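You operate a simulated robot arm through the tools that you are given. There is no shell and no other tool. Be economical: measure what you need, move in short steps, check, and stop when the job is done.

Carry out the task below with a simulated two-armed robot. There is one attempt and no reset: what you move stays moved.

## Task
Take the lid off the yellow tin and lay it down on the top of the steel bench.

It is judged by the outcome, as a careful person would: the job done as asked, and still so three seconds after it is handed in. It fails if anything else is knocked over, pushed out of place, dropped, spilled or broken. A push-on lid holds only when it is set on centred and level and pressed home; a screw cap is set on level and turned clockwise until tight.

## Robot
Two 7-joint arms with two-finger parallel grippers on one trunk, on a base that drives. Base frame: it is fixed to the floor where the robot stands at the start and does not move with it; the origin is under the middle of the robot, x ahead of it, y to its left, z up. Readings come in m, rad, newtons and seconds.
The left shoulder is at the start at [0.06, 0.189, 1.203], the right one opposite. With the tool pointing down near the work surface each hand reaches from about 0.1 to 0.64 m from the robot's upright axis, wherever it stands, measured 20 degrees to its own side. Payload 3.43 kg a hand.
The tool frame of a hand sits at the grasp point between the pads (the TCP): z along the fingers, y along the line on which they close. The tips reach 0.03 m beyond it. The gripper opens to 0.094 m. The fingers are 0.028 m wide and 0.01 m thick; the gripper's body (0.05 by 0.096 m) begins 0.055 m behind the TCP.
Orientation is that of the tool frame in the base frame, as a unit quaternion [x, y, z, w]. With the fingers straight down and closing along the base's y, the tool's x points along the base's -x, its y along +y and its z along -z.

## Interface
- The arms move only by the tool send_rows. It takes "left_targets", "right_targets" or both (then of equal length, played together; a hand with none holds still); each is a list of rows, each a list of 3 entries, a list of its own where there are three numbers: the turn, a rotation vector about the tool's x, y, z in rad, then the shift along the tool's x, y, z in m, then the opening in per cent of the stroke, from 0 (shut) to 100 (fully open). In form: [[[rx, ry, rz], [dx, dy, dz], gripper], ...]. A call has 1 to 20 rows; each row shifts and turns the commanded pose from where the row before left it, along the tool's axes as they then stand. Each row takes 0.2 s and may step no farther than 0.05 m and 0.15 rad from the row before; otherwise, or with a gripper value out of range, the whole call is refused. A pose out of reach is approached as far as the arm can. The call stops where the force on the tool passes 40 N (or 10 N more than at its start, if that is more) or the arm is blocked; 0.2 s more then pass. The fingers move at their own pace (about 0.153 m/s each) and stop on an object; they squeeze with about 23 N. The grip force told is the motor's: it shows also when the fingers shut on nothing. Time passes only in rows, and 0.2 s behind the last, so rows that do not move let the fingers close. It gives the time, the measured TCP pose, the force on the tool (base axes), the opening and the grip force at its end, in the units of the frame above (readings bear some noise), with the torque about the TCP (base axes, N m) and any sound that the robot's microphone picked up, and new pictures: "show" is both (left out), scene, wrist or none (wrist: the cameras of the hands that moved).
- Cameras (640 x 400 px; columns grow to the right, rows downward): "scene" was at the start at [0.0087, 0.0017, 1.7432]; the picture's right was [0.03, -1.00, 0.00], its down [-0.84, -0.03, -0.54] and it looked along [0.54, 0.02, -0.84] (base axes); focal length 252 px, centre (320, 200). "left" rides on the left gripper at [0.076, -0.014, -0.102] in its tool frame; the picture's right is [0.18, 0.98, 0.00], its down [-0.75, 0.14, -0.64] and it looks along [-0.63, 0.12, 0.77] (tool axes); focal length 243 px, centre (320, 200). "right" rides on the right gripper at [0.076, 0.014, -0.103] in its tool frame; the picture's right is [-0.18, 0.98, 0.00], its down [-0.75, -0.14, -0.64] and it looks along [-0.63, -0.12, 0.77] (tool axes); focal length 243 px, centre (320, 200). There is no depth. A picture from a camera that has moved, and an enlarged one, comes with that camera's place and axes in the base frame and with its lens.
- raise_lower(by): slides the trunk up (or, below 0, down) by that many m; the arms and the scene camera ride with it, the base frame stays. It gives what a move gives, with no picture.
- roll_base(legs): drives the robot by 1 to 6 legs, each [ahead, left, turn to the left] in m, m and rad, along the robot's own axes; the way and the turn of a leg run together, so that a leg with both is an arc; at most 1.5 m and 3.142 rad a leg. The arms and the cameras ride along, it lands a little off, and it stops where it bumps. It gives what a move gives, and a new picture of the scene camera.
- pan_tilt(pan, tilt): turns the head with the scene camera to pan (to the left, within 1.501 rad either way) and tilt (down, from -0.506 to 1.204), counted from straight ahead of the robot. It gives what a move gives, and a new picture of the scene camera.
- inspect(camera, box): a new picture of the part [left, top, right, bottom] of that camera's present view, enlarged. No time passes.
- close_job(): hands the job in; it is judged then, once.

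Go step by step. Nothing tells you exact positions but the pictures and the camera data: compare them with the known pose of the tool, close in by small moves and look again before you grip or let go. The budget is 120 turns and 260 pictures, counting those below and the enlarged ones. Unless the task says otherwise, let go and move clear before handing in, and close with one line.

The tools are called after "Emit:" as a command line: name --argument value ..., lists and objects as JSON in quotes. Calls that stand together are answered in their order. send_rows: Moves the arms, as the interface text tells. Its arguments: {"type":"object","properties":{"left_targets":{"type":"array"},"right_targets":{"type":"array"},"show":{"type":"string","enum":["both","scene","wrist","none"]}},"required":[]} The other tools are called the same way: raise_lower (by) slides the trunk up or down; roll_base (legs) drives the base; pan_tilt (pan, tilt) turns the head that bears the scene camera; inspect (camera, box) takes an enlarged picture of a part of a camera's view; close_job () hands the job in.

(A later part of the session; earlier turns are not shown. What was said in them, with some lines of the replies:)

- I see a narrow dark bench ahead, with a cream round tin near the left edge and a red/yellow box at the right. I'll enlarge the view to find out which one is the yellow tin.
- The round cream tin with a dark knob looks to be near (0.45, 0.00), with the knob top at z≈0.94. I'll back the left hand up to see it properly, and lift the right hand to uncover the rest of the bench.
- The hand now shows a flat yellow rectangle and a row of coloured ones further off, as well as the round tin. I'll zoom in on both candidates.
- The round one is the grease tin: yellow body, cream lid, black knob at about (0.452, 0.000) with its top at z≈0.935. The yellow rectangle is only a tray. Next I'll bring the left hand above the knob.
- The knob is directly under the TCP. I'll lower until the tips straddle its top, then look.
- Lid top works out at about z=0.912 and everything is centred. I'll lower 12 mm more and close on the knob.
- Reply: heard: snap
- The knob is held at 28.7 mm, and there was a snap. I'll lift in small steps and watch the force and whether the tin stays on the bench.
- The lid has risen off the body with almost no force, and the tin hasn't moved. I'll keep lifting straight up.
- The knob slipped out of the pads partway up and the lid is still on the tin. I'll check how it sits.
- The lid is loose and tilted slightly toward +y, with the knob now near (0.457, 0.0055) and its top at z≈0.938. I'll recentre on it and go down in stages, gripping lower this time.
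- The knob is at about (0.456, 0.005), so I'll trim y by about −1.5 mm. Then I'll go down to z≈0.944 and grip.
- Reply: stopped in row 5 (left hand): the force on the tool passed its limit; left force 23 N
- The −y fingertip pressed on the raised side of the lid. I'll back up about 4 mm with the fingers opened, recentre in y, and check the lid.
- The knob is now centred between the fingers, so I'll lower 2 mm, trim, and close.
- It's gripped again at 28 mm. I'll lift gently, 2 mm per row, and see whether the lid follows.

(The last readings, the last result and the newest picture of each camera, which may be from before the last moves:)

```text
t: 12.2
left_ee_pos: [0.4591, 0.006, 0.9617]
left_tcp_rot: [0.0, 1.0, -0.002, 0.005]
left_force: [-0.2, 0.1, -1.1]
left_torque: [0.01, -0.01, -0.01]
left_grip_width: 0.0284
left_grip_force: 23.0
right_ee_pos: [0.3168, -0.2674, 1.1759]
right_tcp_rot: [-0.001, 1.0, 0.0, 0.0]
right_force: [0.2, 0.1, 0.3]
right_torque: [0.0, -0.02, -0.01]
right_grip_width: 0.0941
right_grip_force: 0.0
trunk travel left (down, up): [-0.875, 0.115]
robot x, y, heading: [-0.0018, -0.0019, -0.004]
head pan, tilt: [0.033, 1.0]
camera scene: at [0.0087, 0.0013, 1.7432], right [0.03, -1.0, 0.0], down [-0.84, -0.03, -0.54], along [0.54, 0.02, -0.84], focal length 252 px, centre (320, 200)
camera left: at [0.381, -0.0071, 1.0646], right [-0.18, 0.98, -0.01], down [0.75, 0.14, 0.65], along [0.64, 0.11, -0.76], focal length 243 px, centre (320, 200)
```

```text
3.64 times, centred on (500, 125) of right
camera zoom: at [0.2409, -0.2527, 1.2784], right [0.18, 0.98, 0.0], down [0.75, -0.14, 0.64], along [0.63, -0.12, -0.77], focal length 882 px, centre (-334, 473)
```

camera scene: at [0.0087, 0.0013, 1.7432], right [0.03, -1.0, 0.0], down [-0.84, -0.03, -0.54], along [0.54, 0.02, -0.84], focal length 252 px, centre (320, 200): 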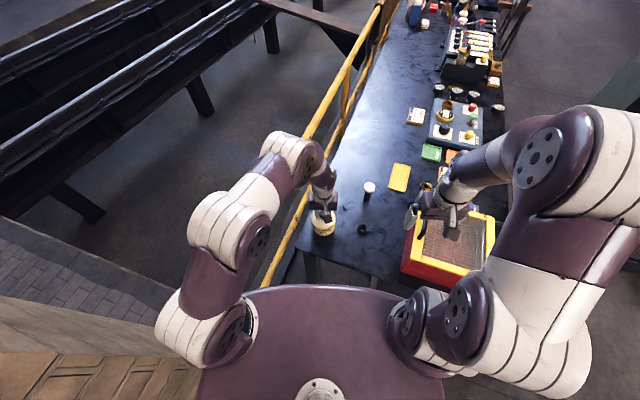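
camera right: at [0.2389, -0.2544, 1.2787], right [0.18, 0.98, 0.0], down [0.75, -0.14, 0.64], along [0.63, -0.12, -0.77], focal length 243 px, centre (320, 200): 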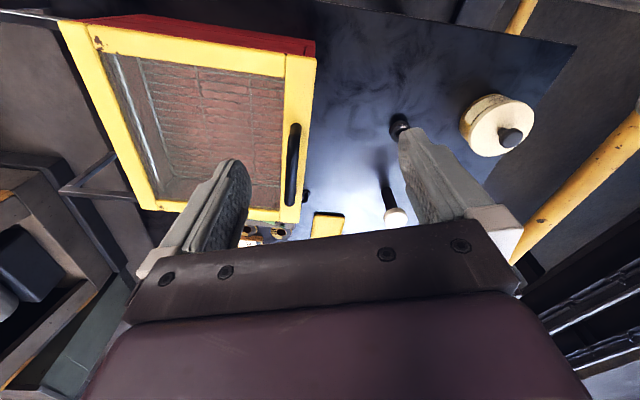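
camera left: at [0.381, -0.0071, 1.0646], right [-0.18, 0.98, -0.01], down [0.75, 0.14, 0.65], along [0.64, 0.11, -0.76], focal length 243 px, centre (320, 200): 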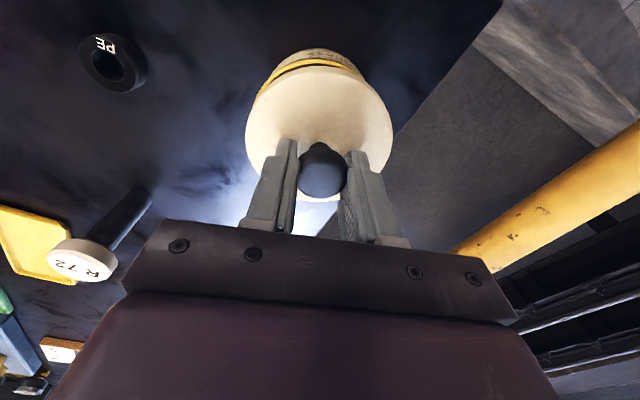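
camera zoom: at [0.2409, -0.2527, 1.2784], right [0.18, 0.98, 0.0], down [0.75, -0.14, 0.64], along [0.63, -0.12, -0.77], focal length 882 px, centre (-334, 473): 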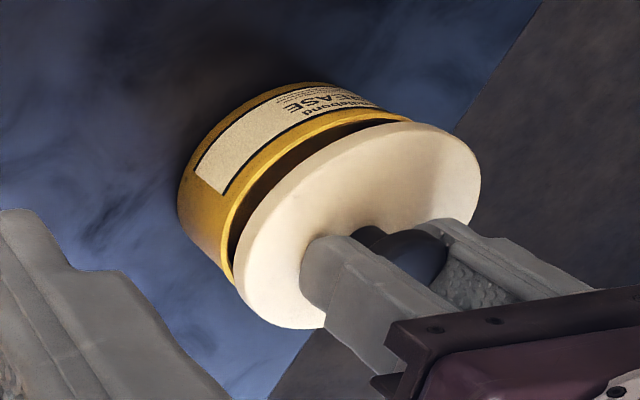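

The lid is now lifting clear, with a gap all round and the tin still in place. I'll keep the lift slow.

Emit:
send_rows --left_targets '[[[0, 0, 0], [0, 0, -0.004], 0], [[0, 0, 0], [0, 0, -0.005], 0], [[0, 0, 0], [0, 0, -0.006], 0], [[0, 0, 0], [0, 0, -0.006], 0], [[0, 0, 0], [0, 0, -0.006], 0], [[0, 0, 0], [0, 0, -0.005], 0], [[0, 0, 0], [0, 0, -0.003], 0]]'

Emit:
inspect --camera "scene" --box '[295, 195, 355, 245]'

```text
t: 13.8
left_ee_pos: [0.4578, 0.0057, 0.9985]
left_tcp_rot: [-0.001, 1.0, -0.003, 0.004]
left_force: [-0.5, -0.2, -0.3]
left_torque: [0.02, 0.0, 0.02]
left_grip_width: 0.0285
left_grip_force: 22.6
right_ee_pos: [0.3162, -0.2677, 1.1761]
right_tcp_rot: [0.0, 1.0, 0.0, 0.0]
right_force: [0.1, 1.2, 0.5]
right_torque: [0.04, -0.01, 0.0]
right_grip_width: 0.0939
right_grip_force: 0.0
trunk travel left (down, up): [-0.875, 0.115]
robot x, y, heading: [-0.0022, -0.0012, 0.002]
head pan, tilt: [0.033, 1.0]
camera scene: at [0.0086, 0.0015, 1.7432], right [0.03, -1.0, 0.0], down [-0.84, -0.03, -0.54], along [0.54, 0.02, -0.84], focal length 252 px, centre (320, 200)
camera left: at [0.3808, -0.0074, 1.1], right [-0.18, 0.98, -0.01], down [0.75, 0.14, 0.65], along [0.64, 0.11, -0.76], focal length 243 px, centre (320, 200)
```

scene: 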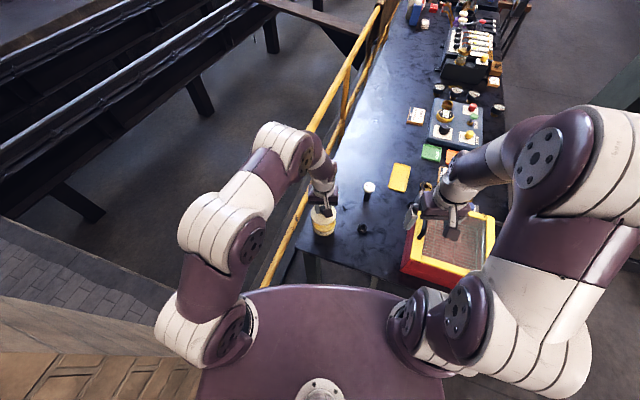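
left: 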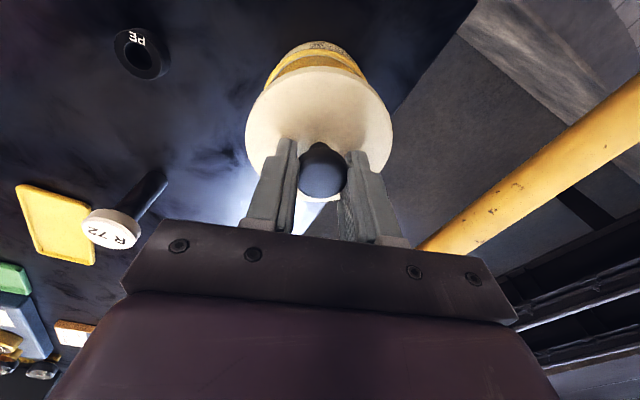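

```text
8.00 times, centred on (325, 220) of scene
camera zoom: at [0.0086, 0.0015, 1.7432], right [0.03, -1.0, 0.0], down [-0.84, -0.03, -0.54], along [0.54, 0.02, -0.84], focal length 2012 px, centre (280, 40)
```

zoom: 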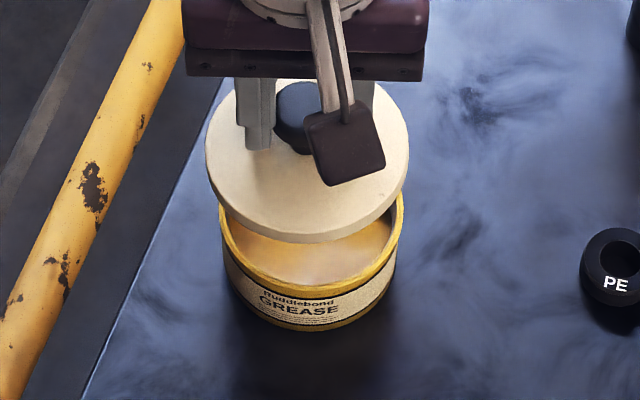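

The lid is clear of the tin. I'll carry it level and slowly to the open spot beyond the tin, around (0.58, −0.045).

Emit:
send_rows --left_targets '[[[0, 0, 0], [-0.005, -0.002, 0], 0], [[0, 0, 0], [-0.009, -0.004, 0], 0], [[0, 0, 0], [-0.0122, -0.0051, 0], 0], [[0, 0, 0], [-0.0122, -0.0051, 0], 0], [[0, 0, 0], [-0.0122, -0.0051, 0], 0], [[0, 0, 0], [-0.0122, -0.0051, 0], 0], [[0, 0, 0], [-0.0122, -0.0051, 0], 0], [[0, 0, 0], [-0.0122, -0.0051, 0], 0], [[0, 0, 0], [-0.0122, -0.0051, 0], 0], [[0, 0, 0], [-0.0122, -0.0051, 0], 0], [[0, 0, 0], [-0.007, -0.003, 0], 0], [[0, 0, 0], [-0.003, -0.001, 0], 0]]'

Emit:
inspect --camera "scene" --box '[285, 150, 405, 250]'

Emit:
inspect --camera "right" --box '[360, 60, 560, 220]'

```text
t: 16.4
left_ee_pos: [0.5754, -0.0432, 0.9979]
left_tcp_rot: [-0.001, 1.0, -0.003, 0.004]
left_force: [-0.5, -0.9, -1.2]
left_torque: [-0.04, -0.02, -0.01]
left_grip_width: 0.0287
left_grip_force: 23.1
left hand out of reach, approached as far as the arm can: row 12
right_ee_pos: [0.3161, -0.2668, 1.176]
right_tcp_rot: [0.0, 1.0, 0.0, 0.0]
right_force: [0.2, 0.7, 0.3]
right_torque: [0.03, 0.0, 0.02]
right_grip_width: 0.094
right_grip_force: 0.1
trunk travel left (down, up): [-0.875, 0.115]
robot x, y, heading: [0.0005, 0.0007, -0.002]
head pan, tilt: [0.033, 1.0]
camera scene: at [0.0083, 0.0015, 1.7432], right [0.03, -1.0, 0.0], down [-0.84, -0.03, -0.54], along [0.54, 0.02, -0.84], focal length 252 px, centre (320, 200)
camera left: at [0.4983, -0.0563, 1.1004], right [-0.18, 0.98, -0.01], down [0.75, 0.14, 0.65], along [0.64, 0.11, -0.76], focal length 243 px, centre (320, 200)
```

scene: 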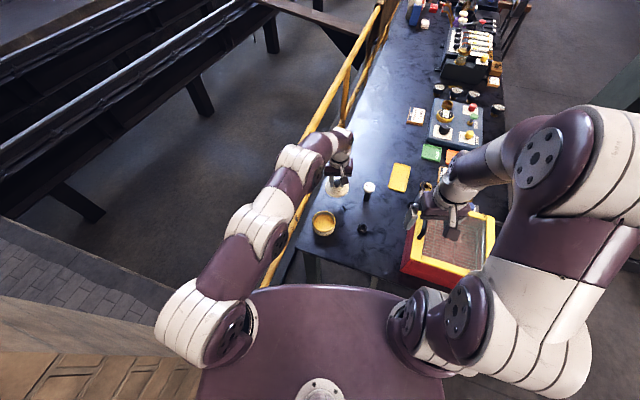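
left: 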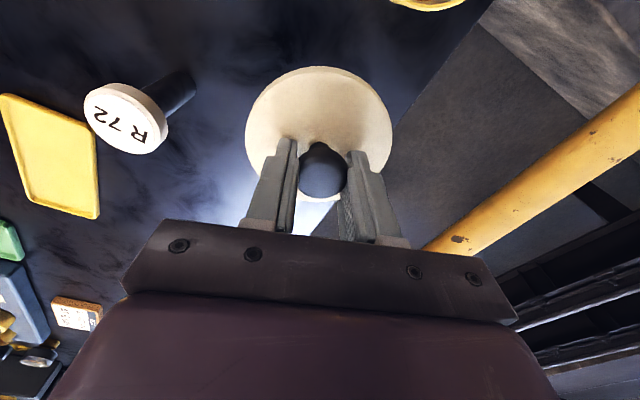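

```text
4.00 times, centred on (345, 200) of scene
camera zoom: at [0.0083, 0.0015, 1.7432], right [0.03, -1.0, 0.0], down [-0.84, -0.03, -0.54], along [0.54, 0.02, -0.84], focal length 1006 px, centre (220, 200)
```

zoom: 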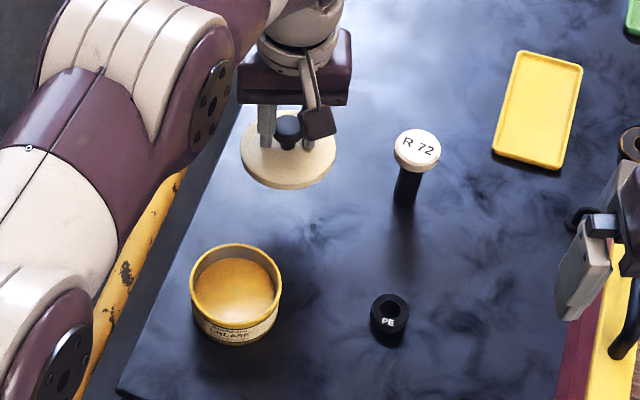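

```text
2.50 times, centred on (460, 140) of right
camera zoom: at [0.2407, -0.2526, 1.2785], right [0.18, 0.98, 0.0], down [0.75, -0.14, 0.64], along [0.63, -0.12, -0.77], focal length 606 px, centre (-30, 350)
```

zoom: 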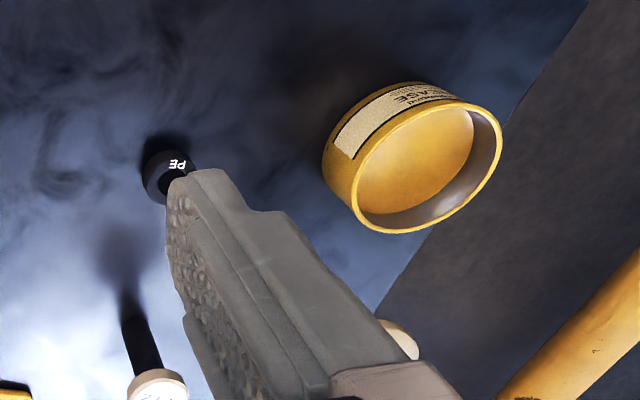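

The open tin is undisturbed and full. The arm is at its reach limit here, so I'll come back 2 cm to about (0.555, −0.055) and lower to near the bench.

Emit:
send_rows --left_targets '[[[0, 0, 0], [0.007, -0.004, 0], 0], [[0, 0, 0], [0.008, -0.004, 0], 0], [[0, 0, 0], [0.005, -0.004, 0.005], 0], [[0, 0, 0], [0, 0, 0.01], 0], [[0, 0, 0], [0, 0, 0.01], 0], [[0, 0, 0], [0, 0, 0.01], 0], [[0, 0, 0], [0, 0, 0.01], 0], [[0, 0, 0], [0, 0, 0.01], 0], [[0, 0, 0], [0, 0, 0.01], 0], [[0, 0, 0], [0, 0, 0.005], 0], [[0, 0, 0], [0, 0, 0], 0]]'

Emit:
inspect --camera "scene" --box '[285, 150, 405, 250]'

```text
t: 18.8
left_ee_pos: [0.5582, -0.0554, 0.928]
left_tcp_rot: [0.0, 1.0, -0.003, 0.004]
left_force: [0.6, 0.3, -0.2]
left_torque: [0.0, 0.02, 0.0]
left_grip_width: 0.0282
left_grip_force: 23.1
right_ee_pos: [0.3153, -0.267, 1.1744]
right_tcp_rot: [0.0, 1.0, 0.0, 0.0]
right_force: [0.8, -1.1, 1.0]
right_torque: [-0.01, -0.03, 0.01]
right_grip_width: 0.0938
right_grip_force: 0.0
trunk travel left (down, up): [-0.875, 0.115]
robot x, y, heading: [-0.0031, 0.0007, 0.001]
head pan, tilt: [0.033, 1.0]
camera scene: at [0.0087, 0.0014, 1.7432], right [0.03, -1.0, 0.0], down [-0.84, -0.03, -0.54], along [0.54, 0.02, -0.84], focal length 252 px, centre (320, 200)
camera left: at [0.48, -0.0685, 1.0302], right [-0.18, 0.98, -0.01], down [0.75, 0.14, 0.65], along [0.64, 0.11, -0.76], focal length 243 px, centre (320, 200)
```

scene: 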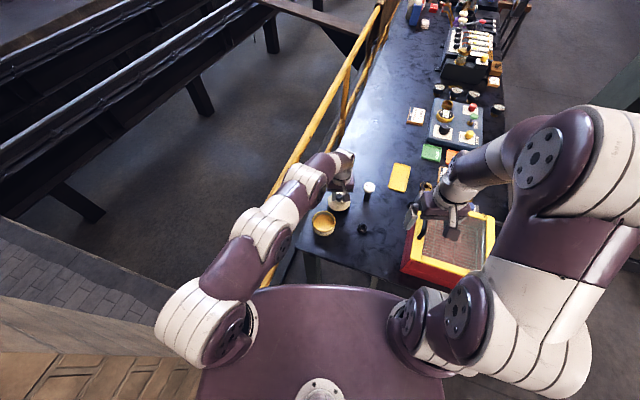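
left: 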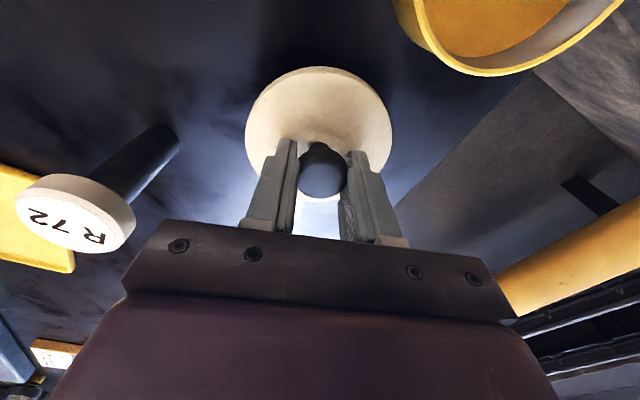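

```text
4.00 times, centred on (345, 200) of scene
camera zoom: at [0.0087, 0.0014, 1.7432], right [0.03, -1.0, 0.0], down [-0.84, -0.03, -0.54], along [0.54, 0.02, -0.84], focal length 1006 px, centre (220, 200)
```

zoom: 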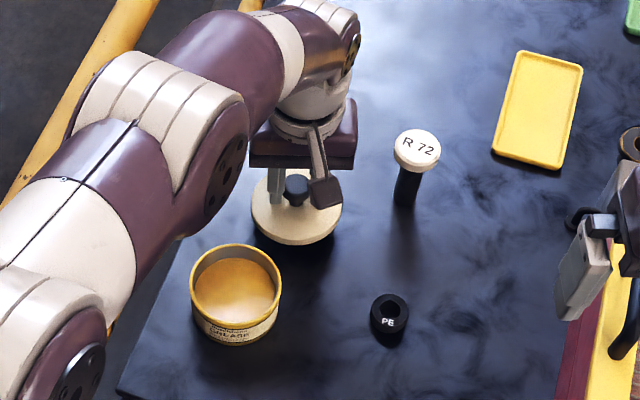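

It's about 27 mm clear of the tin, the post is clear too, and the lid is roughly 2 cm above the bench. I'll lower slowly to touch.

Emit:
send_rows --left_targets '[[[0, 0, 0], [-0.002, 0, 0.004], 0], [[0, 0, 0], [0, 0, 0.004], 0], [[0, 0, 0], [0, 0, 0.003], 0], [[0, 0, 0], [0, 0, 0.002], 0], [[0, 0, 0], [0, 0, 0], 0]]' --show "wrist"

Emit:
inspect --camera "scene" --box '[300, 160, 370, 240]'

```text
t: 20.0
left_ee_pos: [0.5588, -0.0545, 0.9156]
left_tcp_rot: [0.0, 1.0, -0.003, 0.005]
left_force: [1.0, 0.0, -0.5]
left_torque: [0.02, -0.01, 0.06]
left_grip_width: 0.0286
left_grip_force: 23.0
right_ee_pos: [0.3163, -0.2668, 1.1759]
right_tcp_rot: [0.0, 1.0, 0.0, 0.001]
right_force: [0.5, 0.2, -0.4]
right_torque: [0.04, -0.03, 0.01]
right_grip_width: 0.0942
right_grip_force: 0.0
trunk travel left (down, up): [-0.875, 0.115]
robot x, y, heading: [0.0021, 0.0031, -0.001]
head pan, tilt: [0.033, 1.0]
camera left: at [0.4816, -0.0684, 1.0175], right [-0.18, 0.98, -0.01], down [0.75, 0.14, 0.65], along [0.64, 0.11, -0.76], focal length 243 px, centre (320, 200)
```

left: 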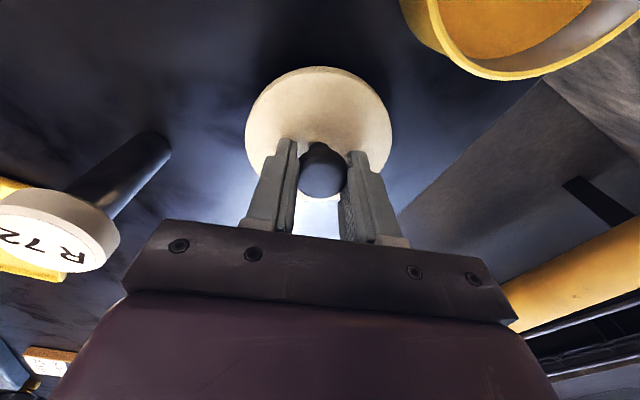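

```text
5.00 times, centred on (335, 200) of scene
camera zoom: at [0.0087, 0.0014, 1.7432], right [0.03, -1.0, 0.0], down [-0.84, -0.03, -0.54], along [0.54, 0.02, -0.84], focal length 1258 px, centre (245, 200)
```

zoom: 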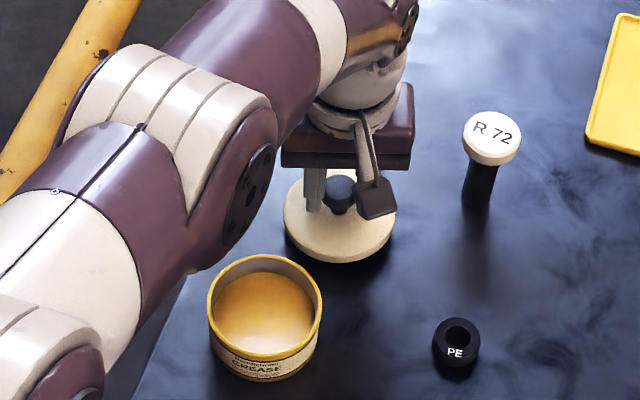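

No contact yet, so I'll lower in 2 mm steps. I'll also check the clearance between the forearm and the tin through the right camera.

Emit:
send_rows --left_targets '[[[0, 0, 0], [0, 0, 0.002], 0], [[0, 0, 0], [0, 0, 0.002], 0], [[0, 0, 0], [0, 0, 0.002], 0], [[0, 0, 0], [0, 0, 0], 0]]' --show "wrist"

Emit:
inspect --camera "right" --box '[380, 40, 620, 240]'

Emit:
inspect --camera "scene" --box '[300, 160, 370, 240]'

```text
t: 21.0
left_ee_pos: [0.5596, -0.055, 0.9095]
left_tcp_rot: [0.0, 1.0, -0.002, 0.005]
left_force: [-1.0, -0.1, 0.2]
left_torque: [-0.01, -0.02, 0.03]
left_grip_width: 0.0284
left_grip_force: 23.6
right_ee_pos: [0.3169, -0.2672, 1.1757]
right_tcp_rot: [0.0, 1.0, 0.0, 0.0]
right_force: [0.0, 0.4, 0.4]
right_torque: [-0.01, -0.01, 0.01]
right_grip_width: 0.0942
right_grip_force: 0.0
trunk travel left (down, up): [-0.875, 0.115]
robot x, y, heading: [0.0016, -0.0005, 0.003]
head pan, tilt: [0.033, 1.0]
camera left: at [0.4817, -0.0688, 1.0113], right [-0.18, 0.98, -0.01], down [0.75, 0.14, 0.65], along [0.64, 0.11, -0.76], focal length 243 px, centre (320, 200)
```

left: 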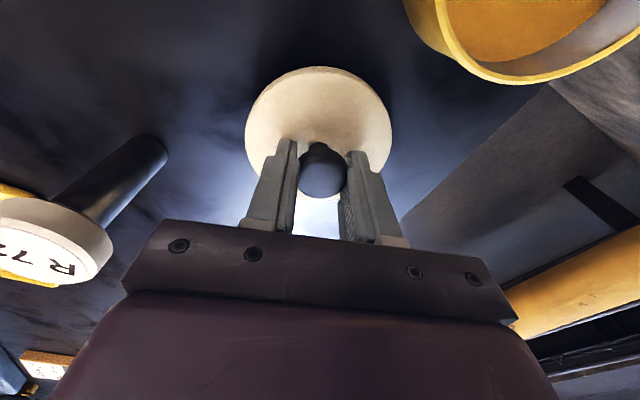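

```text
2.00 times, centred on (500, 140) of right
camera zoom: at [0.241, -0.2527, 1.2784], right [0.18, 0.98, 0.0], down [0.75, -0.14, 0.64], along [0.63, -0.12, -0.77], focal length 485 px, centre (-40, 320)
```

zoom: 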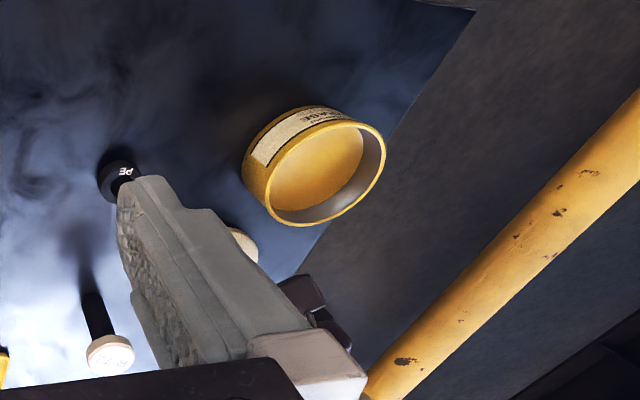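

```text
5.00 times, centred on (335, 200) of scene
camera zoom: at [0.0088, 0.0014, 1.7432], right [0.03, -1.0, 0.0], down [-0.84, -0.03, -0.54], along [0.54, 0.02, -0.84], focal length 1258 px, centre (245, 200)
```

zoom: 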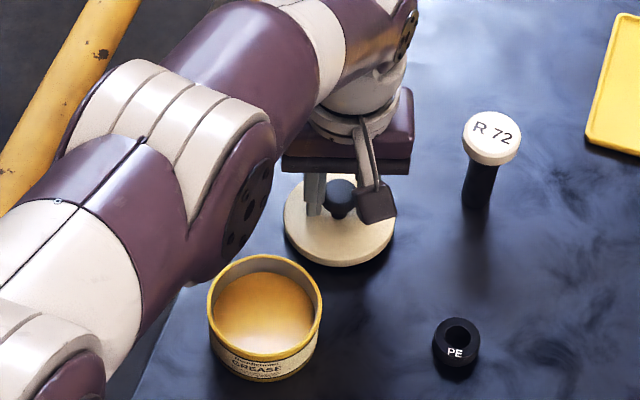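

The forearm is well above the tin and the lid still isn't touching. I'll go down further in small steps.

Emit:
send_rows --left_targets '[[[0, 0, 0], [0, 0, 0.002], 0], [[0, 0, 0], [0, 0, 0.0015], 0], [[0, 0, 0], [0, 0, 0.0015], 0], [[0, 0, 0], [0, 0, 0], 0]]' --show "none"

Emit:
inspect --camera "scene" --box '[315, 175, 365, 225]'

```text
t: 22.0
left_ee_pos: [0.5593, -0.0568, 0.9057]
left_tcp_rot: [0.0, 1.0, -0.002, 0.006]
left_force: [1.4, -3.4, 8.6]
left_torque: [0.26, -0.35, -0.11]
left_grip_width: 0.0284
left_grip_force: 23.2
right_ee_pos: [0.3154, -0.2675, 1.1754]
right_tcp_rot: [0.0, 1.0, 0.0, 0.0]
right_force: [0.6, -0.2, 0.0]
right_torque: [0.04, -0.01, 0.02]
right_grip_width: 0.0942
right_grip_force: 0.1
trunk travel left (down, up): [-0.875, 0.115]
robot x, y, heading: [0.0063, 0.001, -0.002]
head pan, tilt: [0.033, 1.0]
```

```text
8.00 times, centred on (340, 200) of scene
camera zoom: at [0.0072, 0.0009, 1.7433], right [0.03, -1.0, 0.0], down [-0.84, -0.03, -0.54], along [0.54, 0.02, -0.84], focal length 2012 px, centre (160, 200)
```

zoom: 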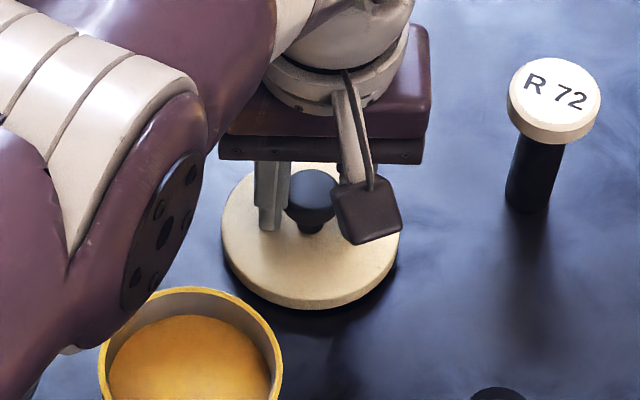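

The lid has touched the bench, with about 9 N of push-back. I'll open the fingers and rise straight up.

Emit:
send_rows --left_targets '[[[0, 0, 0], [0, 0, -0.0005], 40], [[0, 0, 0], [0, 0, 0], 50], [[0, 0, 0], [0, 0, 0], 55], [[0, 0, 0], [0, 0, -0.01], 55], [[0, 0, 0], [0, 0, -0.02], 55], [[0, 0, 0], [0, 0, -0.03], 55], [[0, 0, 0], [0, 0, -0.03], 55], [[0, 0, 0], [0, 0, -0.03], 55]]'

Emit:
inspect --camera "scene" --box '[300, 160, 370, 240]'

```text
t: 23.8
left_ee_pos: [0.5599, -0.0552, 1.0265]
left_tcp_rot: [0.0, 1.0, -0.001, 0.004]
left_force: [0.0, 0.7, -0.2]
left_torque: [-0.01, -0.05, 0.04]
left_grip_width: 0.0515
left_grip_force: 0.0
right_ee_pos: [0.3161, -0.2661, 1.1756]
right_tcp_rot: [-0.001, 1.0, 0.001, 0.0]
right_force: [-0.3, -0.1, 0.2]
right_torque: [-0.01, 0.02, 0.0]
right_grip_width: 0.0942
right_grip_force: 0.0
trunk travel left (down, up): [-0.875, 0.115]
robot x, y, heading: [0.0007, -0.0017, 0.002]
head pan, tilt: [0.033, 1.0]
camera scene: at [0.008, 0.0014, 1.7431], right [0.03, -1.0, 0.0], down [-0.84, -0.03, -0.54], along [0.54, 0.02, -0.84], focal length 252 px, centre (320, 200)
camera left: at [0.4814, -0.0681, 1.1277], right [-0.18, 0.98, -0.01], down [0.75, 0.14, 0.65], along [0.64, 0.12, -0.76], focal length 243 px, centre (320, 200)
```

scene: 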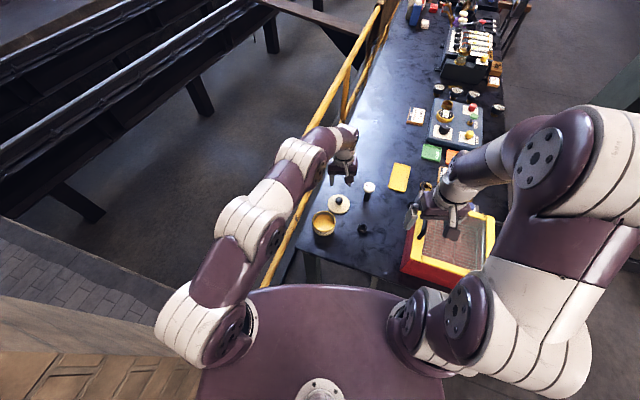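
left: 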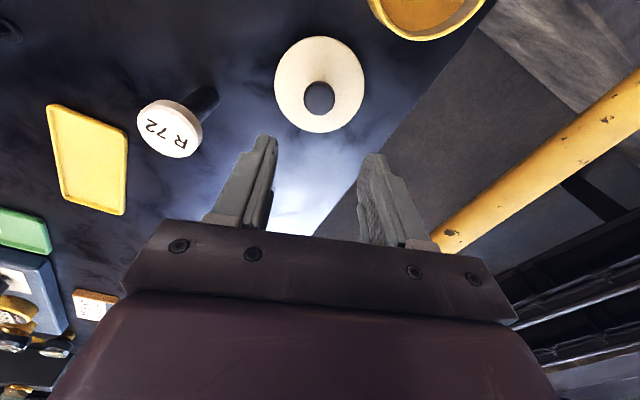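

```text
5.00 times, centred on (335, 200) of scene
camera zoom: at [0.008, 0.0014, 1.7431], right [0.03, -1.0, 0.0], down [-0.84, -0.03, -0.54], along [0.54, 0.02, -0.84], focal length 1258 px, centre (245, 200)
```

zoom: 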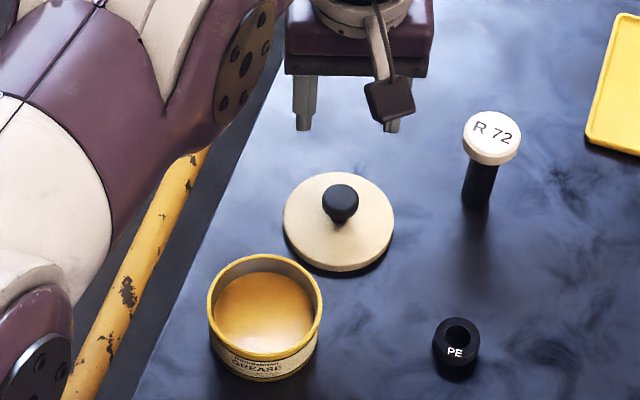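

The lid lies flat on the bench, knob up, clear of the tin and everything else. The tin is upright and undisturbed, and the hand is clear, so I'm handing it in.

Emit:
close_job

```text
The job is handed in.
```

The lid is off the yellow grease tin and lying flat on the steel bench, about 3 cm from the tin. The knob slipped from my grip on the first lift, and the lid dropped back on the rim. The second lift was clean, and nothing else was knocked or moved.
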